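You operate a simulated robot arm through the tools that you are given. There is no shell and no other tool.

You are at the controls of a simulated two-armed robot. One attempt, no reset.

TASK
Switch on and heat zones 1 to 3 as the job card says.
Fine: wait till all zones are at heat and HEAT OK lights. Leave the other controls as they are.

The check looks at the end state, three seconds after you hand in, the way a careful person would. Anything else that was tipped, shoved, dropped, spilled or broken makes it a failure.

THE ROBOT
Two 7-joint arms with fingered hands on one trunk that stands fixed in place. Base frame: the origin is at the foot of the trunk, x ahead of it, y to its left, z up. Readings come in m, rad, newtons and seconds.
The left shoulder is at [0.03, 0.136, 1.28], the right one opposite. Payload 5 kg a hand.
Tool frame (each hand has its own): the origin (TCP) lies between the finger pads and is the grasp point; the fingertips stand 0.042 m ahead of it; z points along the fingers, y is the line along which they close. Largest opening 0.208 m; the body of the gripper starts 0.119 m behind the TCP. The gripper is a hand of 4 fingers: y runs from the thumb to the fingers, the wrist lies at [0, 0, -0.332] in the tool frame.
Orientation is that of the tool frame in the base frame, as a unit quaternion [w, x, y, z]. With the fingers straight down and closing along the base's y, the tool's x points along the base's -x, its y along +y and its z along -z.

THE INTERFACE
- The arms move only by the tool jog_arm. It takes "left_moves", "right_moves" or both (then of equal length, played together; a hand with none holds still); each is a list of rows, each an object of numbers (a shift or turn left out is 0): "ax", "ay", "az": the turn, a rotation vector about the tool's x, y, z in units of 120 degrees (1.0 is 120 degrees); "dx", "dy", "dz": the shift along the tool's x, y, z in units of 100 mm (1.0 is 100 mm). In form: [{"ax": .., "ay": .., "az": .., "dx": .., "dy": .., "dz": ..}, ...]. A call has 1 to 20 rows; each row is the pose to reach, as a shift and turn from the pose commanded when the call began, along the tool's axes at that moment. A call with a number of a shift or a turn outside -1 to 1 is refused whole. A row lasts 0.2 s, in which the tool goes at most 0.05 m and 0.15 rad; a call with a longer step from one row to the next is refused whole. Where a pose cannot be reached the arm comes as near as it can. A force on the tool above 40 N (or 10 N above the force at the start of the call, whichever is more), or a blocked arm, ends the call early, and 0.2 s more pass. In this call time passes only in rows, and 0.2 s behind the last. It gives the time, the measured TCP pose, the force on the tool (base axes), the opening and the grip force at its end, in the units of the frame above (readings bear some noise), with the torque about the TCP (base axes, N m) and any sound that the robot's microphone picked up.
- Cameras (640 x 400 px; columns grow to the right, rows downward): "scene" is now at [0.0475, 0.0021, 2.0045]; the picture's right is [0.01, -1.00, 0.00], its down [-0.76, -0.00, -0.65] and it looks along [0.65, 0.00, -0.76] (base axes); focal length 270 px, centre (320, 200). "left" rides on the left gripper at [-0.101, 0, -0.145] in its tool frame; the picture's right is [0.00, -1.00, 0.00], its down [0.82, 0.00, -0.57] and it looks along [0.57, 0.00, 0.82] (tool axes); focal length 261 px, centre (320, 200). "right" rides on the right gripper at [0.101, 0, -0.145] in its tool frame; the picture's right is [0.00, 1.00, 0.00], its down [-0.82, 0.00, -0.57] and it looks along [-0.57, 0.00, 0.82] (tool axes); focal length 261 px, centre (320, 200). There is no depth. A picture from a camera that has moved, and an enlarged one, comes with that camera's place and axes in the base frame and with its lens.
- camera(camera): a new picture of that camera. No time passes.
- move_column(by): slides the trunk up (or, below 0, down) by that many m; the arms and the scene camera ride with it, the base frame stays. It gives what a move gives, with no picture.
- curl_fingers(finger1, finger2, finger3, thumb_bend, hand): sets how far each is bent, from 0 (flat) to 1 (curled in); at 0.3 the hand is open as for a grip, at 0.7 the pads meet at the TCP. One left out holds its place. A second passes; each finger stops where it meets its share of the squeeze, and holds until it gets a number again. It is the only way to open and close the hand. It gives what a move gives, with no picture; readings hold the bend of each and the force on the fingers (four entries, about 0 where the hand has none), thumb and palm.
- pan_tilt(pan, tilt): turns the head with the scene camera to pan (to the left, within 2.496 rad either way) and tilt (down, from -0.506 to 1.204), counted from straight ahead of the robot. It gives what a move gives.
- enlarge(camera, box): a new picture of the part [left, top, right, bottom] of that camera's present view, enlarged. No time passes.
- hand_in(): hands the job in; it is judged then, once.

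Nothing tells you positions but the pictures and the camera data. Unless the task says otherwise, let go and move clear before handing in.

The tools are called after "Emit:" by a JSON object that holds its "name" and its "arguments". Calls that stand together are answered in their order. jog_arm: Moves the arms, as the interface text tells. Its arguments: {"type":"object","properties":{"left_moves":{"type":"array","items":{"type":"object","properties":{"ax":{"type":"number"},"ay":{"type":"number"},"az":{"type":"number"},"dx":{"type":"number"},"dy":{"type":"number"},"dz":{"type":"number"}}}},"right_moves":{"type":"array","items":{"type":"object","properties":{"ax":{"type":"number"},"ay":{"type":"number"},"az":{"type":"number"},"dx":{"type":"number"},"dy":{"type":"number"},"dz":{"type":"number"}}}}},"required":[]} The other tools are called the same way: move_column (by) slides the trunk up or down; curl_fingers (finger1, finger2, finger3, thumb_bend, hand) moves the fingers one by one; pan_tilt (pan, tilt) turns the head that bears the scene camera; camera (camera) takes a picture; enlarge (camera, box) takes an enlarged picture of a part of a camera's view; hand_in () hands the job in.

At the start:

```text
time: 0.0
left_tool_pos: [0.7255, 0.3352, 1.463]
left_ee_rot: [0.0, 0.0, 1.0, 0.0]
left_contact_force: [0.0, 0.8, -0.2]
left_torque: [0.04, -0.01, 0.0]
left_grip_width: 0.2081
left_finger_force: 0.0
left_shape: jaw
left_bend: [0.3, 0.3, 0.3, 0.3]
left_finger forces: [0.0, 0.0, 0.1, 0.0, 0.0, 0.0]
right_tool_pos: [0.6061, -0.2388, 1.4535]
right_ee_rot: [0.001, 0.0, 1.0, 0.001]
right_contact_force: [0.1, 1.3, -0.6]
right_torque: [-0.04, -0.03, 0.02]
right_grip_width: 0.2078
right_finger_force: 0.2
right_shape: jaw
right_bend: [0.3, 0.3, 0.3, 0.3]
right_finger forces: [0.0, 0.0, 0.1, 0.0, 0.0, 0.0]
trunk travel left (down, up): [-0.3, 0.19]
head pan, tilt: [0.005, 0.867]
```

scene: 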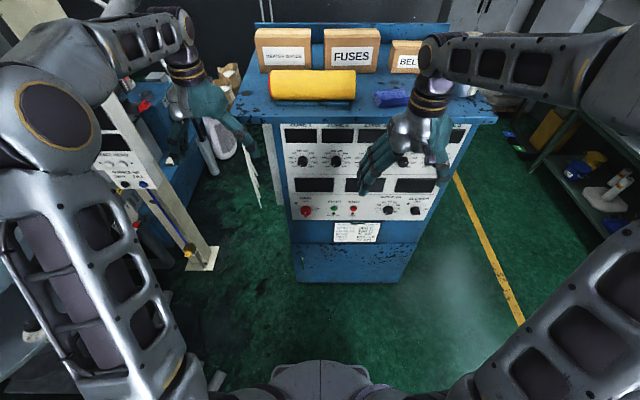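
right: 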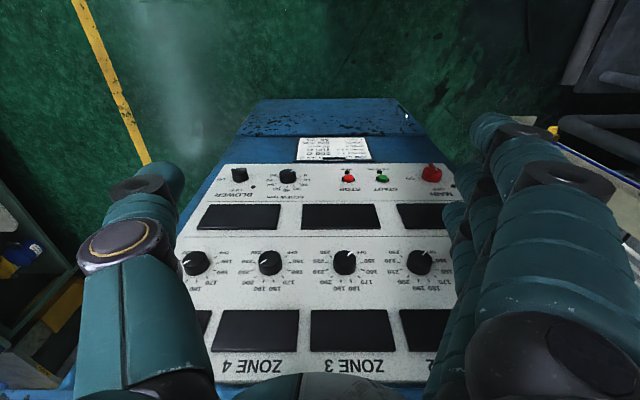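
left: 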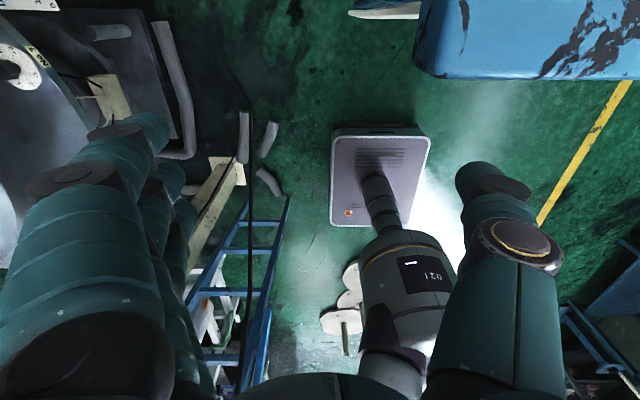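

I see a control cabinet with zone displays, knobs and a job card on its front. I'll look closer at the panel and card before I move anything.

Emit:
{"name": "enlarge", "arguments": {"camera": "scene", "box": [270, 110, 480, 250]}}

Emit:
{"name": "enlarge", "arguments": {"camera": "right", "box": [280, 130, 400, 170]}}

Emit:
{"name": "enlarge", "arguments": {"camera": "right", "box": [170, 130, 480, 390]}}

Emit:
{"name": "enlarge", "arguments": {"camera": "scene", "box": [320, 210, 400, 250]}}

```text
2.86 times, centred on (375, 180) of scene
camera zoom: at [0.0475, 0.0021, 2.0045], right [0.01, -1.0, 0.0], down [-0.76, 0.0, -0.65], along [0.65, 0.0, -0.76], focal length 770 px, centre (163, 257)
```

zoom: 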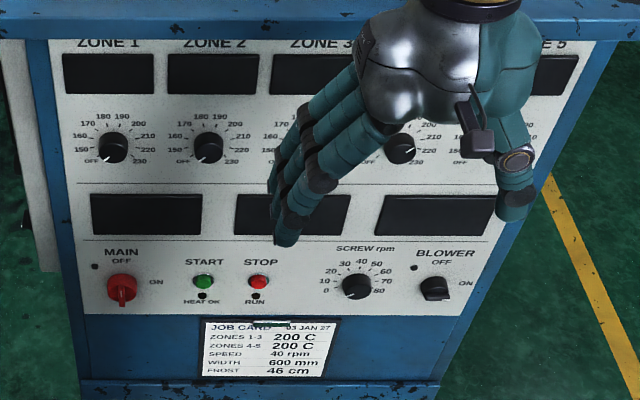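

```text
5.33 times, centred on (340, 150) of right
camera zoom: at [0.506, -0.2379, 1.5979], right [0.0, 1.0, 0.0], down [0.82, 0.0, 0.57], along [0.57, 0.0, -0.82], focal length 1390 px, centre (213, 467)
```

zoom: 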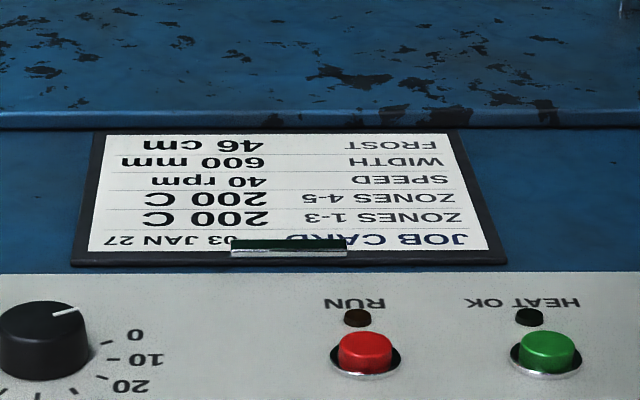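

```text
1.54 times, centred on (325, 260) of right
camera zoom: at [0.506, -0.2379, 1.5979], right [0.0, 1.0, 0.0], down [0.82, 0.0, 0.57], along [0.57, 0.0, -0.82], focal length 401 px, centre (312, 108)
```

zoom: 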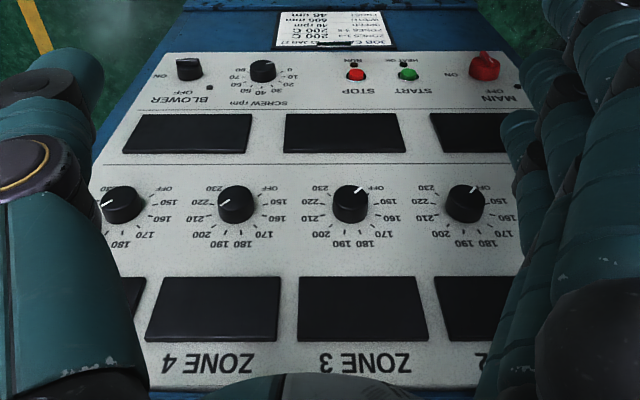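

```text
8.00 times, centred on (360, 230) of scene
camera zoom: at [0.0475, 0.0021, 2.0045], right [0.01, -1.0, 0.0], down [-0.76, 0.0, -0.65], along [0.65, 0.0, -0.76], focal length 2156 px, centre (0, -40)
```

zoom: 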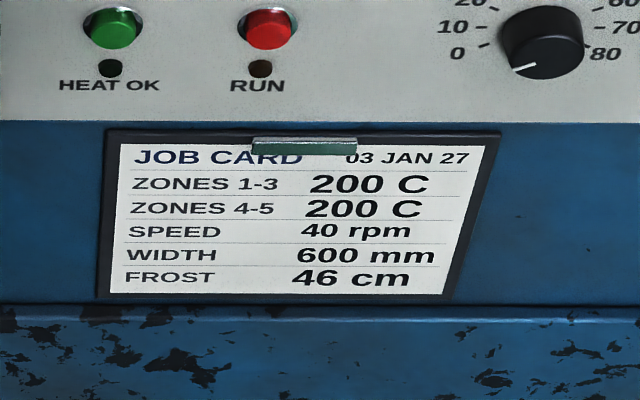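

The job card asks for 200 C on zones 1-3, and MAIN looks OFF. I'll look around for other cards or panels, then move the right hand aside to see the whole panel.

Emit:
{"name": "pan_tilt", "arguments": {"pan": 0.6, "tilt": 0.75}}

Emit:
{"name": "camera", "arguments": {"camera": "scene"}}

Emit:
{"name": "pan_tilt", "arguments": {"pan": -0.6, "tilt": 0.75}}

Emit:
{"name": "camera", "arguments": {"camera": "scene"}}

Emit:
{"name": "pan_tilt", "arguments": {"pan": 0.0, "tilt": 0.75}}

Emit:
{"name": "jog_arm", "arguments": {"right_moves": [{"dx": 0.4}, {"dx": 0.8}, {"dx": 0.9, "dy": -0.4}, {"dx": 0.9, "dy": -0.8}]}}

Emit:
{"name": "camera", "arguments": {"camera": "scene"}}

Emit:
{"name": "camera", "arguments": {"camera": "right"}}

```text
time: 1.0
left_tool_pos: [0.7255, 0.3339, 1.463]
left_ee_rot: [0.0, 0.0, 1.0, 0.0]
left_contact_force: [0.2, 0.3, -0.1]
left_torque: [-0.01, -0.02, 0.0]
left_grip_width: 0.208
left_finger_force: 0.1
left_shape: jaw
left_bend: [0.3, 0.3, 0.3, 0.3]
left_finger forces: [0.1, 0.0, 0.1, 0.1, 0.0, 0.1]
right_tool_pos: [0.6081, -0.2394, 1.453]
right_ee_rot: [0.0, 0.0, 1.0, 0.0]
right_contact_force: [-0.3, 0.4, -0.2]
right_torque: [-0.02, -0.01, 0.0]
right_grip_width: 0.208
right_finger_force: 0.0
right_shape: jaw
right_bend: [0.3, 0.3, 0.3, 0.3]
right_finger forces: [0.0, 0.1, 0.1, 0.0, 0.0, 0.0]
trunk travel left (down, up): [-0.3, 0.19]
head pan, tilt: [0.6, 0.75]
```

```text
taken
camera scene: at [0.0387, 0.0484, 2.0139], right [0.56, -0.83, 0.0], down [-0.56, -0.39, -0.73], along [0.6, 0.41, -0.68], focal length 270 px, centre (320, 200)
```

scene: 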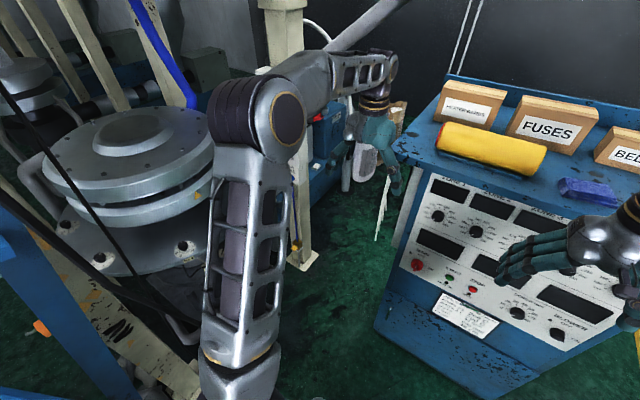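

```text
time: 2.4
left_tool_pos: [0.7258, 0.3351, 1.4622]
left_ee_rot: [0.0, 0.0, 1.0, 0.001]
left_contact_force: [0.1, -0.1, 0.2]
left_torque: [0.0, -0.03, -0.02]
left_grip_width: 0.2079
left_finger_force: 0.0
left_shape: jaw
left_bend: [0.3, 0.3, 0.3, 0.3]
left_finger forces: [0.1, 0.0, 0.1, 0.1, 0.0, 0.0]
right_tool_pos: [0.607, -0.2375, 1.4533]
right_ee_rot: [0.0, 0.0, 1.0, 0.0]
right_contact_force: [0.0, -0.5, 0.6]
right_torque: [-0.01, 0.0, 0.01]
right_grip_width: 0.2077
right_finger_force: 0.0
right_shape: jaw
right_bend: [0.3, 0.3, 0.3, 0.3]
right_finger forces: [0.1, 0.0, 0.0, 0.0, 0.0, 0.1]
trunk travel left (down, up): [-0.3, 0.19]
head pan, tilt: [-0.6, 0.75]
```

```text
taken
camera scene: at [0.0387, -0.045, 2.0139], right [-0.56, -0.83, 0.0], down [-0.56, 0.38, -0.73], along [0.6, -0.41, -0.68], focal length 270 px, centre (320, 200)
```

scene: 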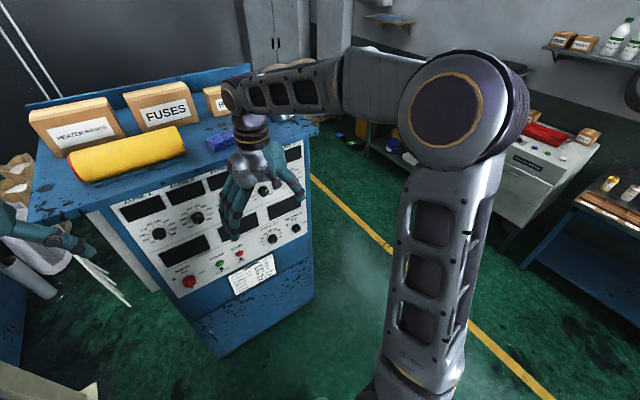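

```text
time: 3.4
left_tool_pos: [0.7245, 0.3347, 1.4634]
left_ee_rot: [-0.001, 0.0, 1.0, 0.0]
left_contact_force: [0.2, 0.7, 0.2]
left_torque: [0.01, -0.01, -0.02]
left_grip_width: 0.2076
left_finger_force: 0.0
left_shape: jaw
left_bend: [0.3, 0.3, 0.3, 0.3]
left_finger forces: [0.0, 0.1, 0.1, 0.0, 0.0, 0.0]
right_tool_pos: [0.6068, -0.2386, 1.4526]
right_ee_rot: [0.0, 0.0, 1.0, 0.0]
right_contact_force: [-0.1, 0.2, 0.1]
right_torque: [0.04, 0.02, 0.0]
right_grip_width: 0.2077
right_finger_force: 0.2
right_shape: jaw
right_bend: [0.3, 0.3, 0.3, 0.3]
right_finger forces: [0.0, 0.1, 0.1, 0.0, 0.0, 0.0]
trunk travel left (down, up): [-0.3, 0.19]
head pan, tilt: [0.0, 0.75]
```

```text
time: 4.4
left_tool_pos: [0.7245, 0.3331, 1.4645]
left_ee_rot: [0.0, 0.0, 1.0, 0.0]
left_contact_force: [0.8, -0.7, 0.6]
left_torque: [0.08, -0.05, 0.01]
left_grip_width: 0.2078
left_finger_force: 0.1
left_shape: jaw
left_bend: [0.3, 0.3, 0.3, 0.3]
left_finger forces: [0.0, 0.0, 0.0, 0.1, 0.1, 0.0]
right_tool_pos: [0.5163, -0.3191, 1.4554]
right_ee_rot: [0.001, -0.001, 1.0, 0.001]
right_contact_force: [-0.6, -0.4, -0.4]
right_torque: [0.07, -0.05, 0.02]
right_grip_width: 0.2078
right_finger_force: 0.1
right_shape: jaw
right_bend: [0.3, 0.3, 0.3, 0.3]
right_finger forces: [0.1, 0.0, 0.1, 0.0, 0.0, 0.0]
trunk travel left (down, up): [-0.3, 0.19]
head pan, tilt: [0.0, 0.75]
```

```text
taken
camera scene: at [0.0523, 0.0002, 2.0139], right [0.0, -1.0, 0.0], down [-0.68, 0.0, -0.73], along [0.73, 0.0, -0.68], focal length 270 px, centre (320, 200)
```

scene: 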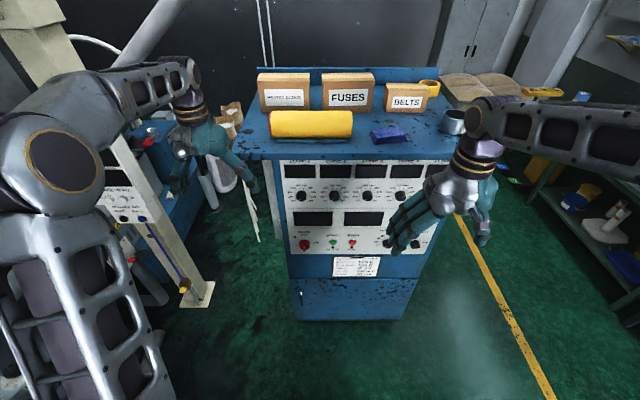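

```text
taken
camera right: at [0.4161, -0.3187, 1.5997], right [0.0, 1.0, 0.0], down [0.82, 0.0, 0.57], along [0.57, 0.0, -0.82], focal length 261 px, centre (320, 200)
```

right: 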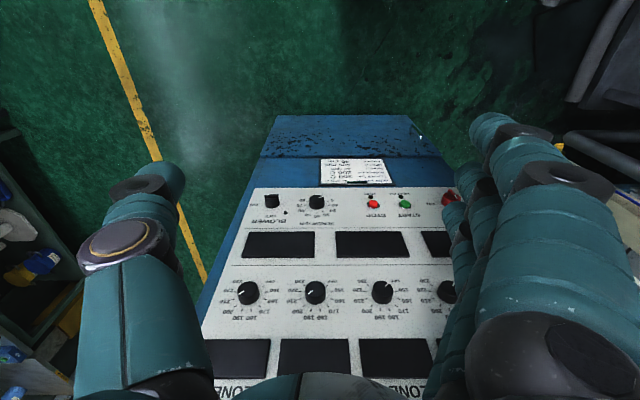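

Emit:
{"name": "enlarge", "arguments": {"camera": "right", "box": [200, 180, 460, 340]}}

Emit:
{"name": "enlarge", "arguments": {"camera": "scene", "box": [280, 155, 360, 205]}}

Emit:
{"name": "enlarge", "arguments": {"camera": "scene", "box": [280, 200, 360, 250]}}

Emit:
{"name": "enlarge", "arguments": {"camera": "scene", "box": [345, 155, 425, 205]}}

```text
2.46 times, centred on (330, 260) of right
camera zoom: at [0.4161, -0.3187, 1.5997], right [0.0, 1.0, 0.0], down [0.82, 0.0, 0.57], along [0.57, 0.0, -0.82], focal length 642 px, centre (295, 52)
```

zoom: 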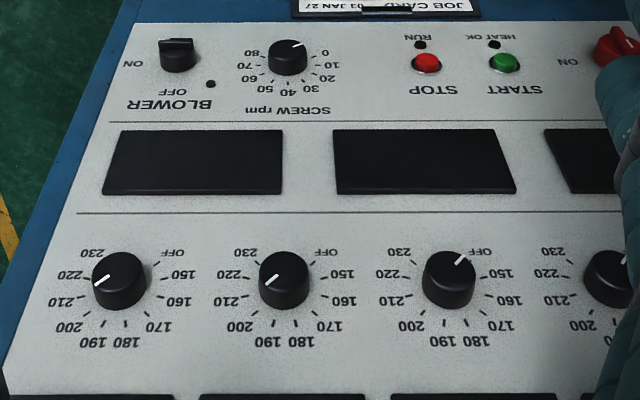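

```text
8.00 times, centred on (320, 180) of scene
camera zoom: at [0.0523, 0.0002, 2.0139], right [0.0, -1.0, 0.0], down [-0.68, 0.0, -0.73], along [0.73, 0.0, -0.68], focal length 2156 px, centre (320, 360)
```

zoom: 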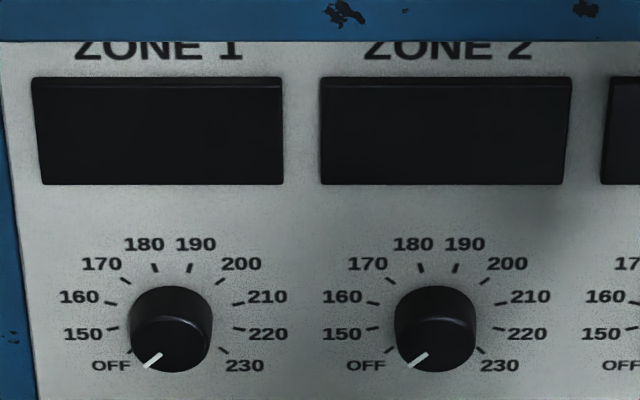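

```text
8.00 times, centred on (320, 225) of scene
camera zoom: at [0.0523, 0.0002, 2.0139], right [0.0, -1.0, 0.0], down [-0.68, 0.0, -0.73], along [0.73, 0.0, -0.68], focal length 2156 px, centre (320, 0)
```

zoom: 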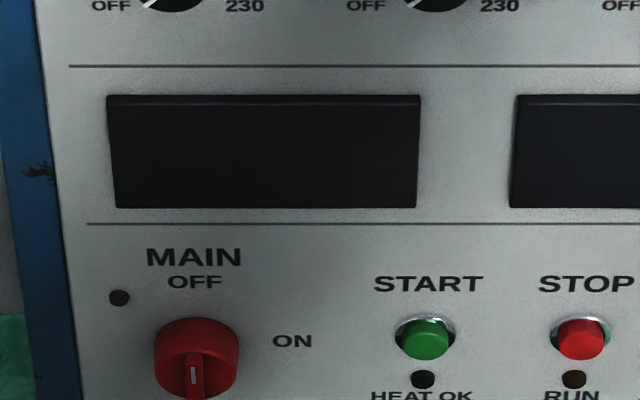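

```text
8.00 times, centred on (385, 180) of scene
camera zoom: at [0.0523, 0.0002, 2.0139], right [0.0, -1.0, 0.0], down [-0.68, 0.0, -0.73], along [0.73, 0.0, -0.68], focal length 2156 px, centre (-200, 360)
```

zoom: 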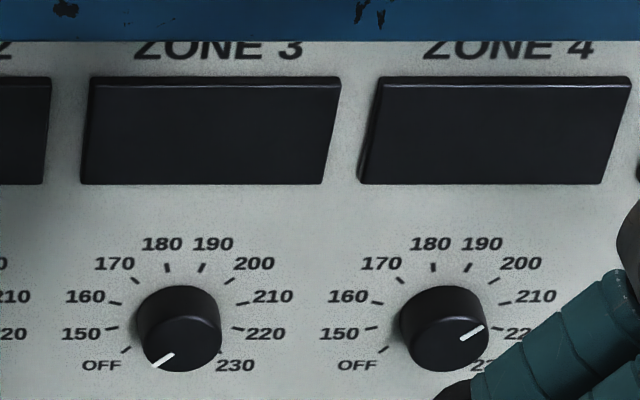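

The panel is vertical at about x≈0.86–0.88. The zone knobs sit at z≈1.28, about 0.13 m apart, with zone 1 near y≈0.07; MAIN is near (0.86, 0.07, 0.97). Zones 1–3 point at OFF (-135°) and 200 is at +45°, so each needs a half turn clockwise. I'll turn the right hand to point forward in free space.

Emit:
{"name": "jog_arm", "arguments": {"right_moves": [{"ay": -0.07, "dx": -0.09, "dy": 0.06, "dz": 0.09}, {"ay": -0.14, "dx": -0.18, "dy": 0.12, "dz": 0.18}, {"ay": -0.21, "dx": -0.27, "dy": 0.18, "dz": 0.27}, {"ay": -0.28, "dx": -0.36, "dy": 0.24, "dz": 0.36}, {"ay": -0.35, "dx": -0.45, "dy": 0.3, "dz": 0.45}, {"ay": -0.42, "dx": -0.54, "dy": 0.36, "dz": 0.54}, {"ay": -0.49, "dx": -0.63, "dy": 0.42, "dz": 0.63}, {"ay": -0.56, "dx": -0.72, "dy": 0.48, "dz": 0.72}, {"ay": -0.63, "dx": -0.81, "dy": 0.54, "dz": 0.81}, {"ay": -0.7, "dx": -0.9, "dy": 0.6, "dz": 0.9}, {"ay": -0.75, "dx": -1.0, "dy": 0.7, "dz": 1.0}]}}

Emit:
{"name": "camera", "arguments": {"camera": "right"}}

Emit:
{"name": "camera", "arguments": {"camera": "scene"}}

```text
time: 7.0
left_tool_pos: [0.7278, 0.333, 1.4606]
left_ee_rot: [-0.002, 0.001, 1.0, 0.0]
left_contact_force: [0.9, 0.2, -1.2]
left_torque: [0.07, 0.14, -0.02]
left_grip_width: 0.2081
left_finger_force: 0.1
left_shape: jaw
left_bend: [0.3, 0.3, 0.3, 0.3]
left_finger forces: [0.0, 0.0, 0.1, 0.0, 0.1, 0.1]
right_tool_pos: [0.4406, -0.7146, 1.3641]
right_ee_rot: [0.437, 0.039, 0.808, -0.394]
right_contact_force: [1.2, 1.0, -0.6]
right_torque: [-0.15, 0.02, -0.32]
right_grip_width: 0.2081
right_finger_force: 0.1
right_shape: jaw
right_bend: [0.3, 0.3, 0.3, 0.3]
right_finger forces: [0.1, 0.0, 0.1, 0.1, 0.0, 0.0]
right hand out of reach, approached as far as the arm can: row 6, 7, 8, 9, 10, 11
trunk travel left (down, up): [-0.3, 0.19]
head pan, tilt: [0.0, 0.75]
stopped in row 11 (right hand): the arm was blocked; the commanded pose is now the measured one
```

```text
taken
camera right: at [0.2808, -0.646, 1.3346], right [0.41, 0.69, -0.6], down [0.12, 0.61, 0.78], along [0.9, -0.39, 0.17], focal length 261 px, centre (320, 200)
```

right: 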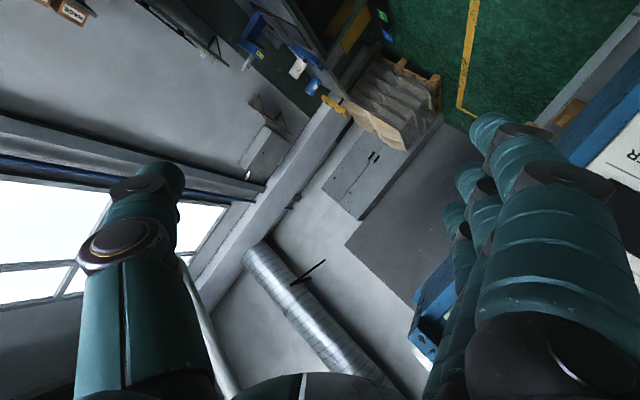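

```text
taken
camera scene: at [0.0569, 0.0011, 2.0138], right [0.0, -1.0, 0.0], down [-0.68, 0.0, -0.73], along [0.73, 0.0, -0.68], focal length 270 px, centre (320, 200)
```

scene: 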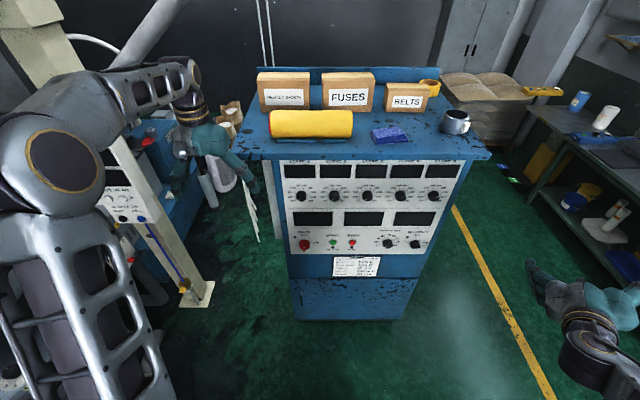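

The right arm swung out to its side when the pose was out of reach, but nothing was touched. I'll square the hand to face forward out here, then bring it in to the panel from a longer reach.

Emit:
{"name": "jog_arm", "arguments": {"right_moves": [{"ax": -0.044, "ay": -0.037, "az": 0.036, "dx": -0.07, "dy": 0.14, "dz": -0.035}, {"ax": -0.087, "ay": -0.075, "az": 0.071, "dx": -0.14, "dy": 0.28, "dz": -0.07}, {"ax": -0.131, "ay": -0.112, "az": 0.107, "dx": -0.21, "dy": 0.42, "dz": -0.1}, {"ax": -0.174, "ay": -0.15, "az": 0.143, "dx": -0.28, "dy": 0.56, "dz": -0.14}, {"ax": -0.218, "ay": -0.187, "az": 0.179, "dx": -0.35, "dy": 0.7, "dz": -0.18}, {"ax": -0.261, "ay": -0.225, "az": 0.214, "dx": -0.42, "dy": 0.85, "dz": -0.21}, {"ax": -0.305, "ay": -0.262, "az": 0.25, "dx": -0.5, "dy": 1.0, "dz": -0.25}]}}

Emit:
{"name": "camera", "arguments": {"camera": "scene"}}

```text
time: 8.6
left_tool_pos: [0.7256, 0.3323, 1.4623]
left_ee_rot: [-0.001, -0.001, 1.0, 0.0]
left_contact_force: [-0.2, 0.0, -0.8]
left_torque: [0.04, 0.04, -0.02]
left_grip_width: 0.2078
left_finger_force: 0.1
left_shape: jaw
left_bend: [0.3, 0.3, 0.3, 0.3]
left_finger forces: [0.0, 0.0, 0.0, 0.0, 0.0, 0.0]
right_tool_pos: [0.4931, -0.6165, 1.3508]
right_ee_rot: [0.709, 0.0, 0.705, 0.0]
right_contact_force: [0.7, 0.1, 0.5]
right_torque: [-0.01, -0.03, -0.03]
right_grip_width: 0.2078
right_finger_force: 0.1
right_shape: jaw
right_bend: [0.3, 0.3, 0.3, 0.3]
right_finger forces: [0.0, 0.1, 0.0, 0.0, 0.1, 0.1]
trunk travel left (down, up): [-0.3, 0.19]
head pan, tilt: [0.0, 0.75]
```

```text
taken
camera scene: at [0.0541, 0.0011, 2.0139], right [0.0, -1.0, 0.0], down [-0.68, 0.0, -0.73], along [0.73, 0.0, -0.68], focal length 270 px, centre (320, 200)
```

scene: 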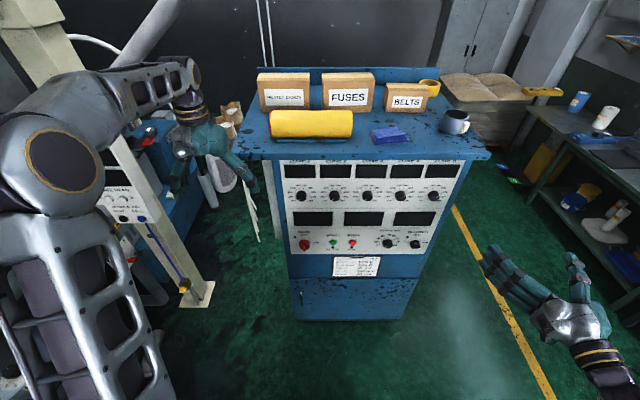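

Hand is now square: tool z forward, tool y to base +y, tool x down. Now bring it toward the panel centre while still well clear of it.

Emit:
{"name": "jog_arm", "arguments": {"right_moves": [{"dx": 0.15, "dy": 0.25, "dz": 0.25}, {"dx": 0.3, "dy": 0.5, "dz": 0.5}, {"dx": 0.45, "dy": 0.75, "dz": 0.75}, {"dx": 0.6, "dy": 1.0, "dz": 1.0}]}}

Emit:
{"name": "jog_arm", "arguments": {"right_moves": [{"dy": 0.25, "dz": 0.15}, {"dy": 0.5, "dz": 0.3}, {"dy": 0.75, "dz": 0.45}, {"dy": 1.0, "dz": 0.6}]}}

Emit:
{"name": "jog_arm", "arguments": {"right_moves": [{"dy": 0.25}, {"dy": 0.5}, {"dy": 0.75}, {"dy": 1.0}]}}

Emit:
{"name": "camera", "arguments": {"camera": "scene"}}

Emit:
{"name": "camera", "arguments": {"camera": "right"}}

```text
time: 9.6
left_tool_pos: [0.7279, 0.3345, 1.4615]
left_ee_rot: [-0.002, 0.001, 1.0, 0.0]
left_contact_force: [1.7, -0.5, -0.8]
left_torque: [0.09, 0.22, -0.04]
left_grip_width: 0.2079
left_finger_force: 0.0
left_shape: jaw
left_bend: [0.3, 0.3, 0.3, 0.3]
left_finger forces: [0.0, 0.0, 0.0, 0.2, 0.0, 0.0]
right_tool_pos: [0.5957, -0.5144, 1.2883]
right_ee_rot: [0.708, 0.001, 0.706, -0.002]
right_contact_force: [1.1, -1.2, -1.4]
right_torque: [0.0, -0.17, 0.03]
right_grip_width: 0.2082
right_finger_force: 0.1
right_shape: jaw
right_bend: [0.3, 0.3, 0.3, 0.3]
right_finger forces: [0.0, 0.0, 0.0, 0.1, 0.0, 0.0]
right hand out of reach, approached as far as the arm can: row 1
trunk travel left (down, up): [-0.3, 0.19]
head pan, tilt: [0.0, 0.75]
```

```text
time: 10.6
left_tool_pos: [0.7284, 0.3357, 1.4619]
left_ee_rot: [-0.001, 0.001, 1.0, 0.0]
left_contact_force: [0.8, -0.1, 0.0]
left_torque: [-0.03, 0.15, -0.04]
left_grip_width: 0.2081
left_finger_force: 0.0
left_shape: jaw
left_bend: [0.3, 0.3, 0.3, 0.3]
left_finger forces: [0.0, 0.0, 0.1, 0.0, 0.0, 0.1]
right_tool_pos: [0.6533, -0.4142, 1.2895]
right_ee_rot: [0.708, 0.0, 0.706, -0.002]
right_contact_force: [0.7, 0.3, -1.5]
right_torque: [-0.02, -0.04, 0.0]
right_grip_width: 0.2082
right_finger_force: 0.0
right_shape: jaw
right_bend: [0.3, 0.3, 0.3, 0.3]
right_finger forces: [0.0, 0.0, 0.0, 0.0, 0.0, 0.0]
trunk travel left (down, up): [-0.3, 0.19]
head pan, tilt: [0.0, 0.75]
```

```text
time: 11.6
left_tool_pos: [0.7271, 0.336, 1.4622]
left_ee_rot: [-0.001, -0.001, 1.0, 0.0]
left_contact_force: [0.3, 0.7, 0.2]
left_torque: [-0.06, 0.05, 0.01]
left_grip_width: 0.208
left_finger_force: 0.2
left_shape: jaw
left_bend: [0.3, 0.3, 0.3, 0.3]
left_finger forces: [0.0, 0.1, 0.1, 0.1, 0.0, 0.1]
right_tool_pos: [0.6543, -0.3148, 1.2886]
right_ee_rot: [0.708, 0.0, 0.706, -0.001]
right_contact_force: [0.3, 0.6, -0.3]
right_torque: [-0.03, -0.03, -0.02]
right_grip_width: 0.2078
right_finger_force: 0.1
right_shape: jaw
right_bend: [0.3, 0.3, 0.3, 0.3]
right_finger forces: [0.0, 0.1, 0.1, 0.1, 0.0, 0.0]
trunk travel left (down, up): [-0.3, 0.19]
head pan, tilt: [0.0, 0.75]
```

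```text
taken
camera scene: at [0.0547, 0.0027, 2.0138], right [0.0, -1.0, 0.0], down [-0.68, 0.0, -0.73], along [0.73, 0.0, -0.68], focal length 270 px, centre (320, 200)
```

scene: 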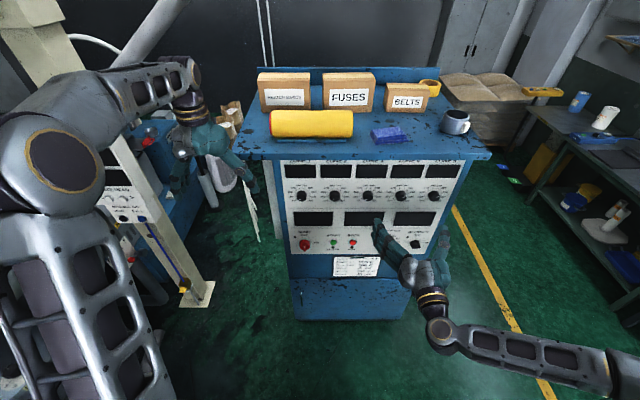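

```text
taken
camera right: at [0.5106, -0.3142, 1.1879], right [0.0, 1.0, 0.0], down [-0.57, 0.0, 0.82], along [0.82, 0.0, 0.57], focal length 261 px, centre (320, 200)
```

right: 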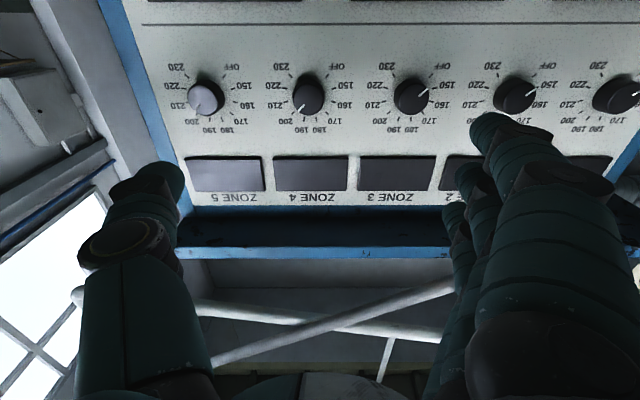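

Emit:
{"name": "enlarge", "arguments": {"camera": "right", "box": [150, 40, 350, 165]}}

Emit:
{"name": "enlarge", "arguments": {"camera": "right", "box": [340, 40, 640, 227]}}

Emit:
{"name": "enlarge", "arguments": {"camera": "scene", "box": [280, 160, 380, 222]}}

Emit:
{"name": "enlarge", "arguments": {"camera": "scene", "box": [360, 160, 470, 229]}}

```text
3.20 times, centred on (250, 102) of right
camera zoom: at [0.5106, -0.3142, 1.1879], right [0.0, 1.0, 0.0], down [-0.57, 0.0, 0.82], along [0.82, 0.0, 0.57], focal length 834 px, centre (544, 512)
```

zoom: 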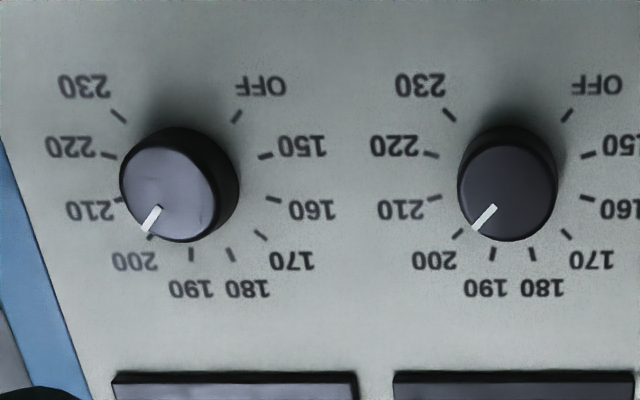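

```text
2.13 times, centred on (490, 134) of right
camera zoom: at [0.5106, -0.3142, 1.1879], right [0.0, 1.0, 0.0], down [-0.57, 0.0, 0.82], along [0.82, 0.0, 0.57], focal length 556 px, centre (-43, 342)
```

zoom: 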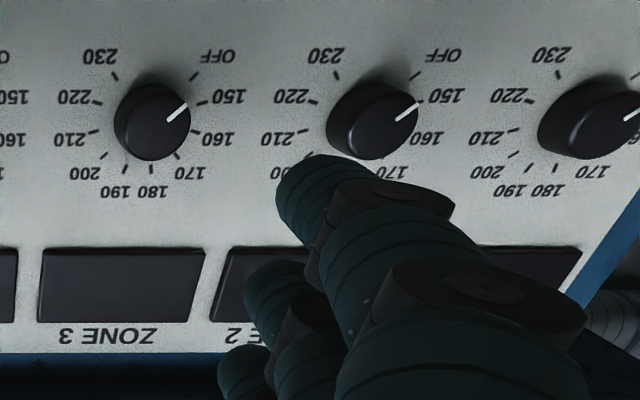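

```text
6.40 times, centred on (330, 191) of scene
camera zoom: at [0.0547, 0.0027, 2.0138], right [0.0, -1.0, 0.0], down [-0.68, 0.0, -0.73], along [0.73, 0.0, -0.68], focal length 1725 px, centre (256, 258)
```

zoom: 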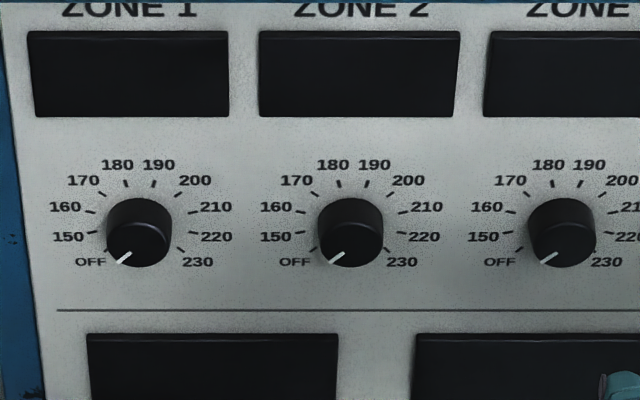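

```text
5.80 times, centred on (415, 194) of scene
camera zoom: at [0.0547, 0.0027, 2.0138], right [0.0, -1.0, 0.0], down [-0.68, 0.0, -0.73], along [0.73, 0.0, -0.68], focal length 1563 px, centre (-231, 232)
```

zoom: 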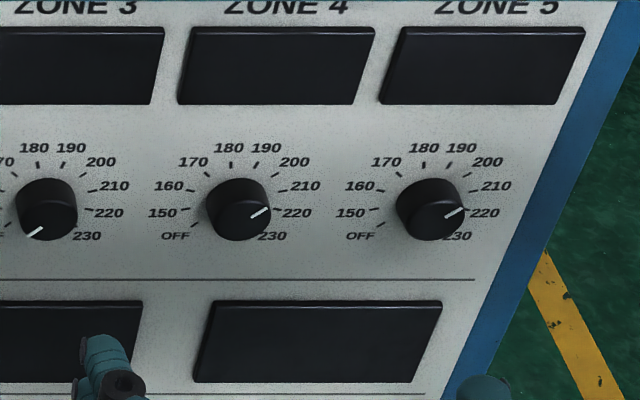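

Zones 4 and 5 are already at 200. From two views I get the panel at x≈0.883 and the knobs at z≈1.274, radius ≈0.02, front faces at x≈0.855. Their y positions are 0.077 (zone 1), -0.060 (zone 2) and -0.197 (zone 3). Next I'll check how the hand looks when curled.

Emit:
{"name": "curl_fingers", "arguments": {"hand": "right", "finger1": 0.58, "finger2": 0.58, "finger3": 0.58, "thumb_bend": 0.58}}

Emit:
{"name": "camera", "arguments": {"camera": "right"}}

Emit:
{"name": "enlarge", "arguments": {"camera": "scene", "box": [340, 190, 480, 280]}}

```text
time: 12.6
left_tool_pos: [0.7254, 0.3335, 1.4631]
left_ee_rot: [0.0, 0.0, 1.0, 0.0]
left_contact_force: [0.2, -0.1, -1.1]
left_torque: [-0.01, 0.04, -0.01]
left_grip_width: 0.2078
left_finger_force: 0.1
left_shape: jaw
left_bend: [0.3, 0.3, 0.3, 0.3]
left_finger forces: [0.0, 0.1, 0.0, 0.1, 0.0, 0.0]
right_tool_pos: [0.6544, -0.3147, 1.2909]
right_ee_rot: [0.708, -0.001, 0.707, 0.001]
right_contact_force: [0.1, 0.4, 0.2]
right_torque: [-0.02, -0.02, -0.01]
right_grip_width: 0.0864
right_finger_force: 0.0
right_shape: fingers
right_bend: [0.57, 0.57, 0.57, 0.57]
right_finger forces: [0.1, 0.1, 0.0, 0.0, 0.0, 0.0]
trunk travel left (down, up): [-0.3, 0.19]
head pan, tilt: [0.0, 0.75]
```

```text
taken
camera right: at [0.51, -0.3144, 1.1881], right [0.0, 1.0, 0.0], down [-0.57, 0.0, 0.82], along [0.82, 0.0, 0.57], focal length 261 px, centre (320, 200)
```

right: 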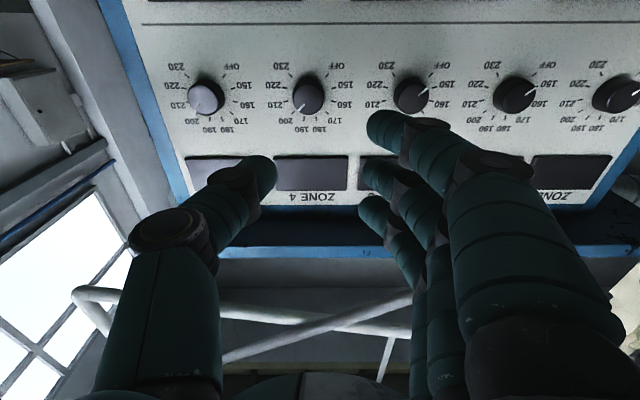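

```text
4.44 times, centred on (410, 235) of scene
camera zoom: at [0.0534, 0.0018, 2.0139], right [0.0, -1.0, 0.0], down [-0.68, 0.0, -0.73], along [0.73, 0.0, -0.68], focal length 1198 px, centre (-80, 44)
```

zoom: 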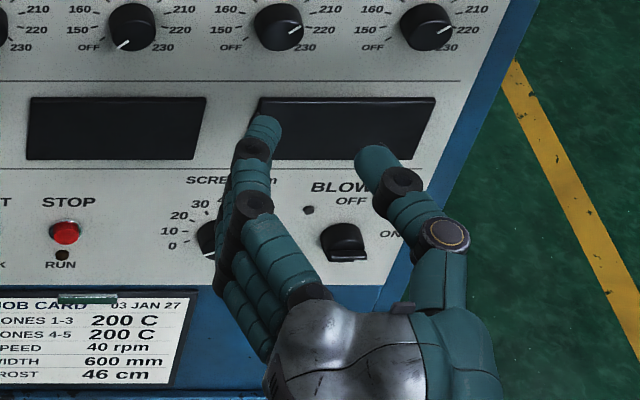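

Fingertips lie about 0.042 ahead of the TCP. The outer fingers sit about 37 mm to either side, so they pass beside a 40 mm knob while the thumb and middle finger grip it. I'll move in front of zone 3 with a gap and test how far the wrist rolls.

Emit:
{"name": "jog_arm", "arguments": {"right_moves": [{"dy": 0.3, "dz": 0.2, "dx": 0.05}, {"dy": 0.6, "dz": 0.4, "dx": 0.1}, {"dy": 0.9, "dz": 0.6, "dx": 0.15}]}}

Emit:
{"name": "jog_arm", "arguments": {"right_moves": [{"az": -0.07}, {"az": -0.14}, {"az": -0.21}, {"az": -0.28}, {"az": -0.35}, {"az": -0.42}, {"az": -0.49}, {"az": -0.56}, {"az": -0.63}, {"az": -0.7}, {"az": -0.75}]}}

Emit:
{"name": "camera", "arguments": {"camera": "scene"}}

Emit:
{"name": "camera", "arguments": {"camera": "right"}}

```text
time: 13.4
left_tool_pos: [0.7278, 0.3359, 1.4609]
left_ee_rot: [-0.001, 0.0, 1.0, 0.0]
left_contact_force: [0.7, 1.1, -1.0]
left_torque: [-0.08, 0.14, -0.04]
left_grip_width: 0.2078
left_finger_force: 0.1
left_shape: jaw
left_bend: [0.3, 0.3, 0.3, 0.3]
left_finger forces: [0.0, 0.0, 0.0, 0.0, 0.0, 0.0]
right_tool_pos: [0.7143, -0.2238, 1.2748]
right_ee_rot: [0.708, 0.0, 0.706, -0.001]
right_contact_force: [0.0, -0.2, -1.5]
right_torque: [-0.02, -0.09, -0.02]
right_grip_width: 0.0859
right_finger_force: 0.2
right_shape: fingers
right_bend: [0.57, 0.57, 0.57, 0.57]
right_finger forces: [0.0, 0.1, 0.1, 0.0, 0.0, 0.0]
trunk travel left (down, up): [-0.3, 0.19]
head pan, tilt: [0.0, 0.75]
```

```text
time: 16.0
left_tool_pos: [0.7285, 0.3269, 1.4635]
left_ee_rot: [-0.001, 0.002, 1.0, 0.001]
left_contact_force: [1.3, -4.6, -0.2]
left_torque: [0.55, 0.13, -0.04]
left_grip_width: 0.2081
left_finger_force: 0.0
left_shape: jaw
left_bend: [0.3, 0.3, 0.3, 0.3]
left_finger forces: [0.1, 0.0, 0.1, 0.1, 0.1, 0.0]
right_tool_pos: [0.6705, -0.2377, 1.5505]
right_ee_rot: [0.572, -0.516, 0.499, -0.395]
right_contact_force: [0.5, -4.0, -1.1]
right_torque: [0.05, -0.14, 0.64]
right_grip_width: 0.0853
right_finger_force: 0.0
right_shape: fingers
right_bend: [0.57, 0.57, 0.57, 0.57]
right_finger forces: [0.0, 0.0, 0.0, 0.0, 0.0, 0.1]
right hand out of reach, approached as far as the arm can: row 4, 5, 6, 7, 8, 9, 10, 11
trunk travel left (down, up): [-0.3, 0.19]
head pan, tilt: [0.0, 0.75]
stopped in row 11 (right hand): the arm was blocked; the commanded pose is now the measured one
```

```text
taken
camera scene: at [0.056, -0.0068, 2.0137], right [0.0, -1.0, 0.0], down [-0.68, 0.0, -0.73], along [0.73, 0.0, -0.68], focal length 270 px, centre (320, 200)
```

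scene: 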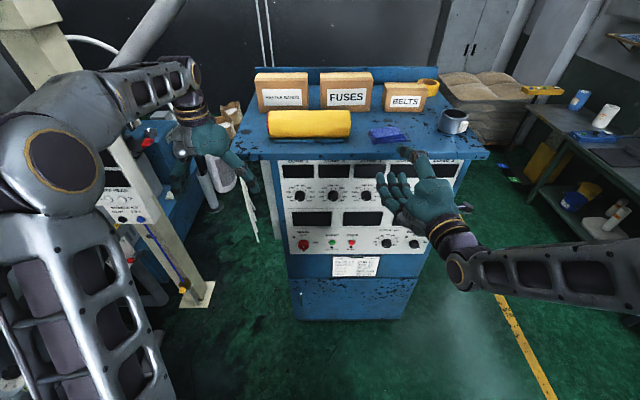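

```text
taken
camera right: at [0.548, -0.3636, 1.5384], right [-0.06, 0.16, -0.99], down [-0.71, 0.68, 0.16], along [0.7, 0.71, 0.07], focal length 261 px, centre (320, 200)
```

right: 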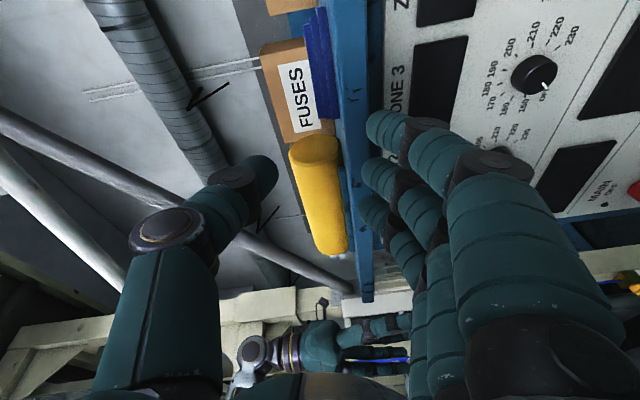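

The wrist can't roll negative here, and the arm drifted upward trying, though nothing was touched. I'll back off to a square pose, then test the positive roll in smaller steps.

Emit:
{"name": "jog_arm", "arguments": {"right_moves": [{"ax": 0.009, "ay": 0.005, "az": 0.067, "dx": 0.02, "dy": 0.09, "dz": -0.2}, {"ax": 0.018, "ay": 0.011, "az": 0.134, "dx": 0.05, "dy": 0.18, "dz": -0.4}, {"ax": 0.027, "ay": 0.016, "az": 0.201, "dx": 0.07, "dy": 0.27, "dz": -0.6}, {"ax": 0.036, "ay": 0.022, "az": 0.268, "dx": 0.09, "dy": 0.36, "dz": -0.6}, {"ax": 0.044, "ay": 0.027, "az": 0.335, "dx": 0.11, "dy": 0.45, "dz": -0.6}, {"ax": 0.053, "ay": 0.033, "az": 0.402, "dx": 0.13, "dy": 0.54, "dz": -0.6}, {"ax": 0.062, "ay": 0.038, "az": 0.469, "dx": 0.16, "dy": 0.63, "dz": -0.6}, {"ax": 0.071, "ay": 0.044, "az": 0.536, "dx": 0.18, "dy": 0.72, "dz": -0.6}, {"ax": 0.08, "ay": 0.05, "az": 0.603, "dx": 0.2, "dy": 0.81, "dz": -0.6}, {"ax": 0.089, "ay": 0.055, "az": 0.67, "dx": 0.23, "dy": 0.89, "dz": -0.6}]}}

Emit:
{"name": "camera", "arguments": {"camera": "scene"}}

```text
time: 18.2
left_tool_pos: [0.7251, 0.3347, 1.4627]
left_ee_rot: [-0.001, 0.0, 1.0, 0.001]
left_contact_force: [0.3, -0.3, 0.1]
left_torque: [0.03, 0.01, 0.0]
left_grip_width: 0.2078
left_finger_force: 0.1
left_shape: jaw
left_bend: [0.3, 0.3, 0.3, 0.3]
left_finger forces: [0.0, 0.0, 0.1, 0.0, 0.0, 0.0]
right_tool_pos: [0.6971, -0.2894, 1.4714]
right_ee_rot: [0.708, -0.001, 0.707, -0.001]
right_contact_force: [-0.3, -0.6, 0.1]
right_torque: [0.01, 0.06, 0.02]
right_grip_width: 0.0857
right_finger_force: 0.1
right_shape: fingers
right_bend: [0.57, 0.57, 0.57, 0.57]
right_finger forces: [0.0, 0.0, 0.0, 0.0, 0.0, 0.0]
right hand out of reach, approached as far as the arm can: row 1, 2, 3, 4, 5, 6, 7, 8, 9, 10
trunk travel left (down, up): [-0.3, 0.19]
head pan, tilt: [0.0, 0.75]
```

```text
taken
camera scene: at [0.0528, 0.0012, 2.0139], right [0.0, -1.0, 0.0], down [-0.68, 0.0, -0.73], along [0.73, 0.0, -0.68], focal length 270 px, centre (320, 200)
```

scene: 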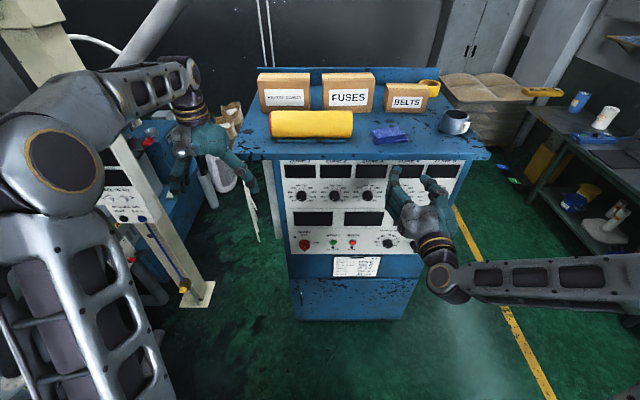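

Emit:
{"name": "jog_arm", "arguments": {"right_moves": [{"dx": 0.2, "dz": 0.25}, {"dx": 0.4, "dz": 0.5}, {"dx": 0.6, "dz": 0.75}, {"dx": 0.85, "dz": 1.0}]}}

Emit:
{"name": "jog_arm", "arguments": {"right_moves": [{"dx": 0.3}, {"dx": 0.6}, {"dx": 0.95}]}}

Emit:
{"name": "jog_arm", "arguments": {"right_moves": [{"az": 0.07}, {"az": 0.14}, {"az": 0.21}, {"az": 0.28}]}}

```text
time: 19.2
left_tool_pos: [0.7268, 0.3324, 1.4626]
left_ee_rot: [0.0, 0.0, 1.0, 0.0]
left_contact_force: [1.3, -1.9, -0.4]
left_torque: [0.17, 0.14, -0.04]
left_grip_width: 0.208
left_finger_force: 0.2
left_shape: jaw
left_bend: [0.3, 0.3, 0.3, 0.3]
left_finger forces: [0.1, 0.0, 0.1, 0.0, 0.0, 0.0]
right_tool_pos: [0.8001, -0.2873, 1.3854]
right_ee_rot: [0.707, -0.001, 0.707, -0.001]
right_contact_force: [1.3, 0.0, -0.6]
right_torque: [0.0, -0.07, 0.1]
right_grip_width: 0.0854
right_finger_force: 0.0
right_shape: fingers
right_bend: [0.57, 0.57, 0.57, 0.57]
right_finger forces: [0.0, 0.0, 0.0, 0.0, 0.0, 0.1]
trunk travel left (down, up): [-0.3, 0.19]
head pan, tilt: [0.0, 0.75]
```

```text
time: 20.0
left_tool_pos: [0.7262, 0.3346, 1.4625]
left_ee_rot: [0.001, -0.001, 1.0, 0.0]
left_contact_force: [0.0, -0.7, -0.5]
left_torque: [0.07, 0.04, 0.01]
left_grip_width: 0.2076
left_finger_force: 0.0
left_shape: jaw
left_bend: [0.3, 0.3, 0.3, 0.3]
left_finger forces: [0.1, 0.0, 0.0, 0.0, 0.1, 0.1]
right_tool_pos: [0.797, -0.2873, 1.2925]
right_ee_rot: [0.708, -0.002, 0.706, -0.003]
right_contact_force: [0.3, -0.2, 0.2]
right_torque: [0.02, 0.03, 0.03]
right_grip_width: 0.0858
right_finger_force: 0.0
right_shape: fingers
right_bend: [0.57, 0.57, 0.57, 0.57]
right_finger forces: [0.1, 0.0, 0.0, 0.0, 0.1, 0.1]
trunk travel left (down, up): [-0.3, 0.19]
head pan, tilt: [0.0, 0.75]
```

```text
time: 21.0
left_tool_pos: [0.7251, 0.3352, 1.462]
left_ee_rot: [0.0, -0.001, 1.0, 0.0]
left_contact_force: [-0.1, -0.7, -0.1]
left_torque: [0.02, 0.01, 0.01]
left_grip_width: 0.2077
left_finger_force: 0.2
left_shape: jaw
left_bend: [0.3, 0.3, 0.3, 0.3]
left_finger forces: [0.1, 0.0, 0.0, 0.0, 0.0, 0.1]
right_tool_pos: [0.7964, -0.2873, 1.2917]
right_ee_rot: [0.678, 0.202, 0.677, 0.203]
right_contact_force: [-0.1, -0.1, 0.4]
right_torque: [0.0, 0.01, 0.03]
right_grip_width: 0.0855
right_finger_force: 0.3
right_shape: fingers
right_bend: [0.57, 0.57, 0.57, 0.57]
right_finger forces: [0.1, 0.0, 0.1, 0.1, 0.0, 0.0]
trunk travel left (down, up): [-0.3, 0.19]
head pan, tilt: [0.0, 0.75]
```

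Positive roll works. I'll back off a little for clearance and see how far it goes.

Emit:
{"name": "jog_arm", "arguments": {"right_moves": [{"dz": -0.3}, {"dz": -0.5}, {"dz": -0.5, "az": 0.07}, {"dz": -0.5, "az": 0.14}, {"dz": -0.5, "az": 0.21}, {"dz": -0.5, "az": 0.28}, {"dz": -0.5, "az": 0.35}, {"dz": -0.5, "az": 0.42}, {"dz": -0.5, "az": 0.47}]}}

Emit:
{"name": "jog_arm", "arguments": {"right_moves": [{"az": 0.07}, {"az": 0.14}, {"az": 0.21}, {"az": 0.28}]}}

```text
time: 23.0
left_tool_pos: [0.7251, 0.3367, 1.4632]
left_ee_rot: [0.0, 0.0, 1.0, 0.0]
left_contact_force: [-0.1, -0.8, -0.6]
left_torque: [0.02, -0.02, -0.02]
left_grip_width: 0.208
left_finger_force: 0.1
left_shape: jaw
left_bend: [0.3, 0.3, 0.3, 0.3]
left_finger forces: [0.1, 0.0, 0.0, 0.1, 0.0, 0.0]
right_tool_pos: [0.7463, -0.2869, 1.2911]
right_ee_rot: [0.502, 0.499, 0.5, 0.5]
right_contact_force: [0.4, 0.5, -0.1]
right_torque: [-0.01, -0.01, -0.01]
right_grip_width: 0.0857
right_finger_force: 0.1
right_shape: fingers
right_bend: [0.57, 0.57, 0.57, 0.57]
right_finger forces: [0.0, 0.1, 0.0, 0.0, 0.0, 0.1]
trunk travel left (down, up): [-0.3, 0.19]
head pan, tilt: [0.0, 0.75]
```

```text
time: 24.0
left_tool_pos: [0.7243, 0.3353, 1.4637]
left_ee_rot: [0.0, 0.0, 1.0, 0.0]
left_contact_force: [0.4, -0.1, 0.0]
left_torque: [-0.03, -0.01, 0.0]
left_grip_width: 0.2079
left_finger_force: 0.1
left_shape: jaw
left_bend: [0.3, 0.3, 0.3, 0.3]
left_finger forces: [0.0, 0.0, 0.1, 0.0, 0.0, 0.0]
right_tool_pos: [0.746, -0.2863, 1.293]
right_ee_rot: [0.337, 0.622, 0.334, 0.623]
right_contact_force: [-0.8, -0.6, 0.1]
right_torque: [-0.03, 0.0, 0.02]
right_grip_width: 0.0859
right_finger_force: 0.1
right_shape: fingers
right_bend: [0.57, 0.57, 0.57, 0.57]
right_finger forces: [0.1, 0.0, 0.0, 0.0, 0.0, 0.0]
trunk travel left (down, up): [-0.3, 0.19]
head pan, tilt: [0.0, 0.75]
```

Emit:
{"name": "jog_arm", "arguments": {"right_moves": [{"az": 0.07}, {"az": 0.14}, {"az": 0.21}, {"az": 0.28}]}}

Emit:
{"name": "jog_arm", "arguments": {"right_moves": [{"az": 0.06}, {"az": 0.12}, {"az": 0.19}]}}

Emit:
{"name": "camera", "arguments": {"camera": "scene"}}

Emit:
{"name": "camera", "arguments": {"camera": "right"}}

```text
time: 25.0
left_tool_pos: [0.7252, 0.3354, 1.4623]
left_ee_rot: [0.0, -0.001, 1.0, 0.0]
left_contact_force: [-0.1, 0.5, -0.6]
left_torque: [0.01, 0.02, 0.0]
left_grip_width: 0.2075
left_finger_force: 0.2
left_shape: jaw
left_bend: [0.3, 0.3, 0.3, 0.3]
left_finger forces: [0.1, 0.1, 0.0, 0.0, 0.0, 0.0]
right_tool_pos: [0.746, -0.2863, 1.2906]
right_ee_rot: [0.142, 0.693, 0.14, 0.693]
right_contact_force: [-0.1, 0.2, -0.2]
right_torque: [0.03, -0.01, -0.01]
right_grip_width: 0.0857
right_finger_force: 0.1
right_shape: fingers
right_bend: [0.57, 0.57, 0.57, 0.57]
right_finger forces: [0.0, 0.0, 0.1, 0.0, 0.1, 0.0]
trunk travel left (down, up): [-0.3, 0.19]
head pan, tilt: [0.0, 0.75]
```

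```text
time: 25.8
left_tool_pos: [0.725, 0.335, 1.463]
left_ee_rot: [0.0, 0.0, 1.0, 0.0]
left_contact_force: [0.2, 1.2, -0.4]
left_torque: [-0.03, 0.01, -0.02]
left_grip_width: 0.2079
left_finger_force: 0.1
left_shape: jaw
left_bend: [0.3, 0.3, 0.3, 0.3]
left_finger forces: [0.0, 0.0, 0.0, 0.0, 0.0, 0.0]
right_tool_pos: [0.7461, -0.2859, 1.2918]
right_ee_rot: [0.002, 0.707, 0.0, 0.708]
right_contact_force: [0.0, -0.2, 0.4]
right_torque: [-0.01, -0.03, 0.0]
right_grip_width: 0.0855
right_finger_force: 0.1
right_shape: fingers
right_bend: [0.57, 0.57, 0.57, 0.57]
right_finger forces: [0.0, 0.0, 0.0, 0.1, 0.1, 0.0]
trunk travel left (down, up): [-0.3, 0.19]
head pan, tilt: [0.0, 0.75]
```

```text
taken
camera scene: at [0.0531, 0.0016, 2.0139], right [0.0, -1.0, 0.0], down [-0.68, 0.0, -0.73], along [0.73, 0.0, -0.68], focal length 270 px, centre (320, 200)
```

scene: 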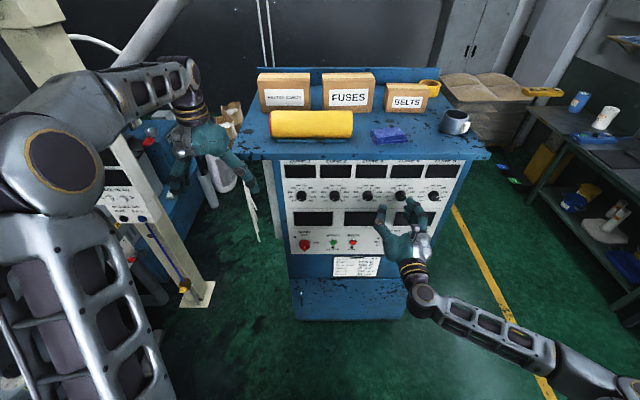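

```text
taken
camera right: at [0.6013, -0.2864, 1.3929], right [0.0, -1.0, 0.0], down [-0.57, 0.0, -0.82], along [0.82, 0.0, -0.57], focal length 261 px, centre (320, 200)
```

right: 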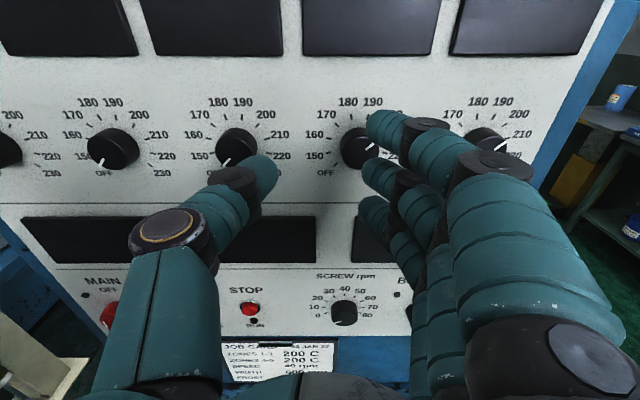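

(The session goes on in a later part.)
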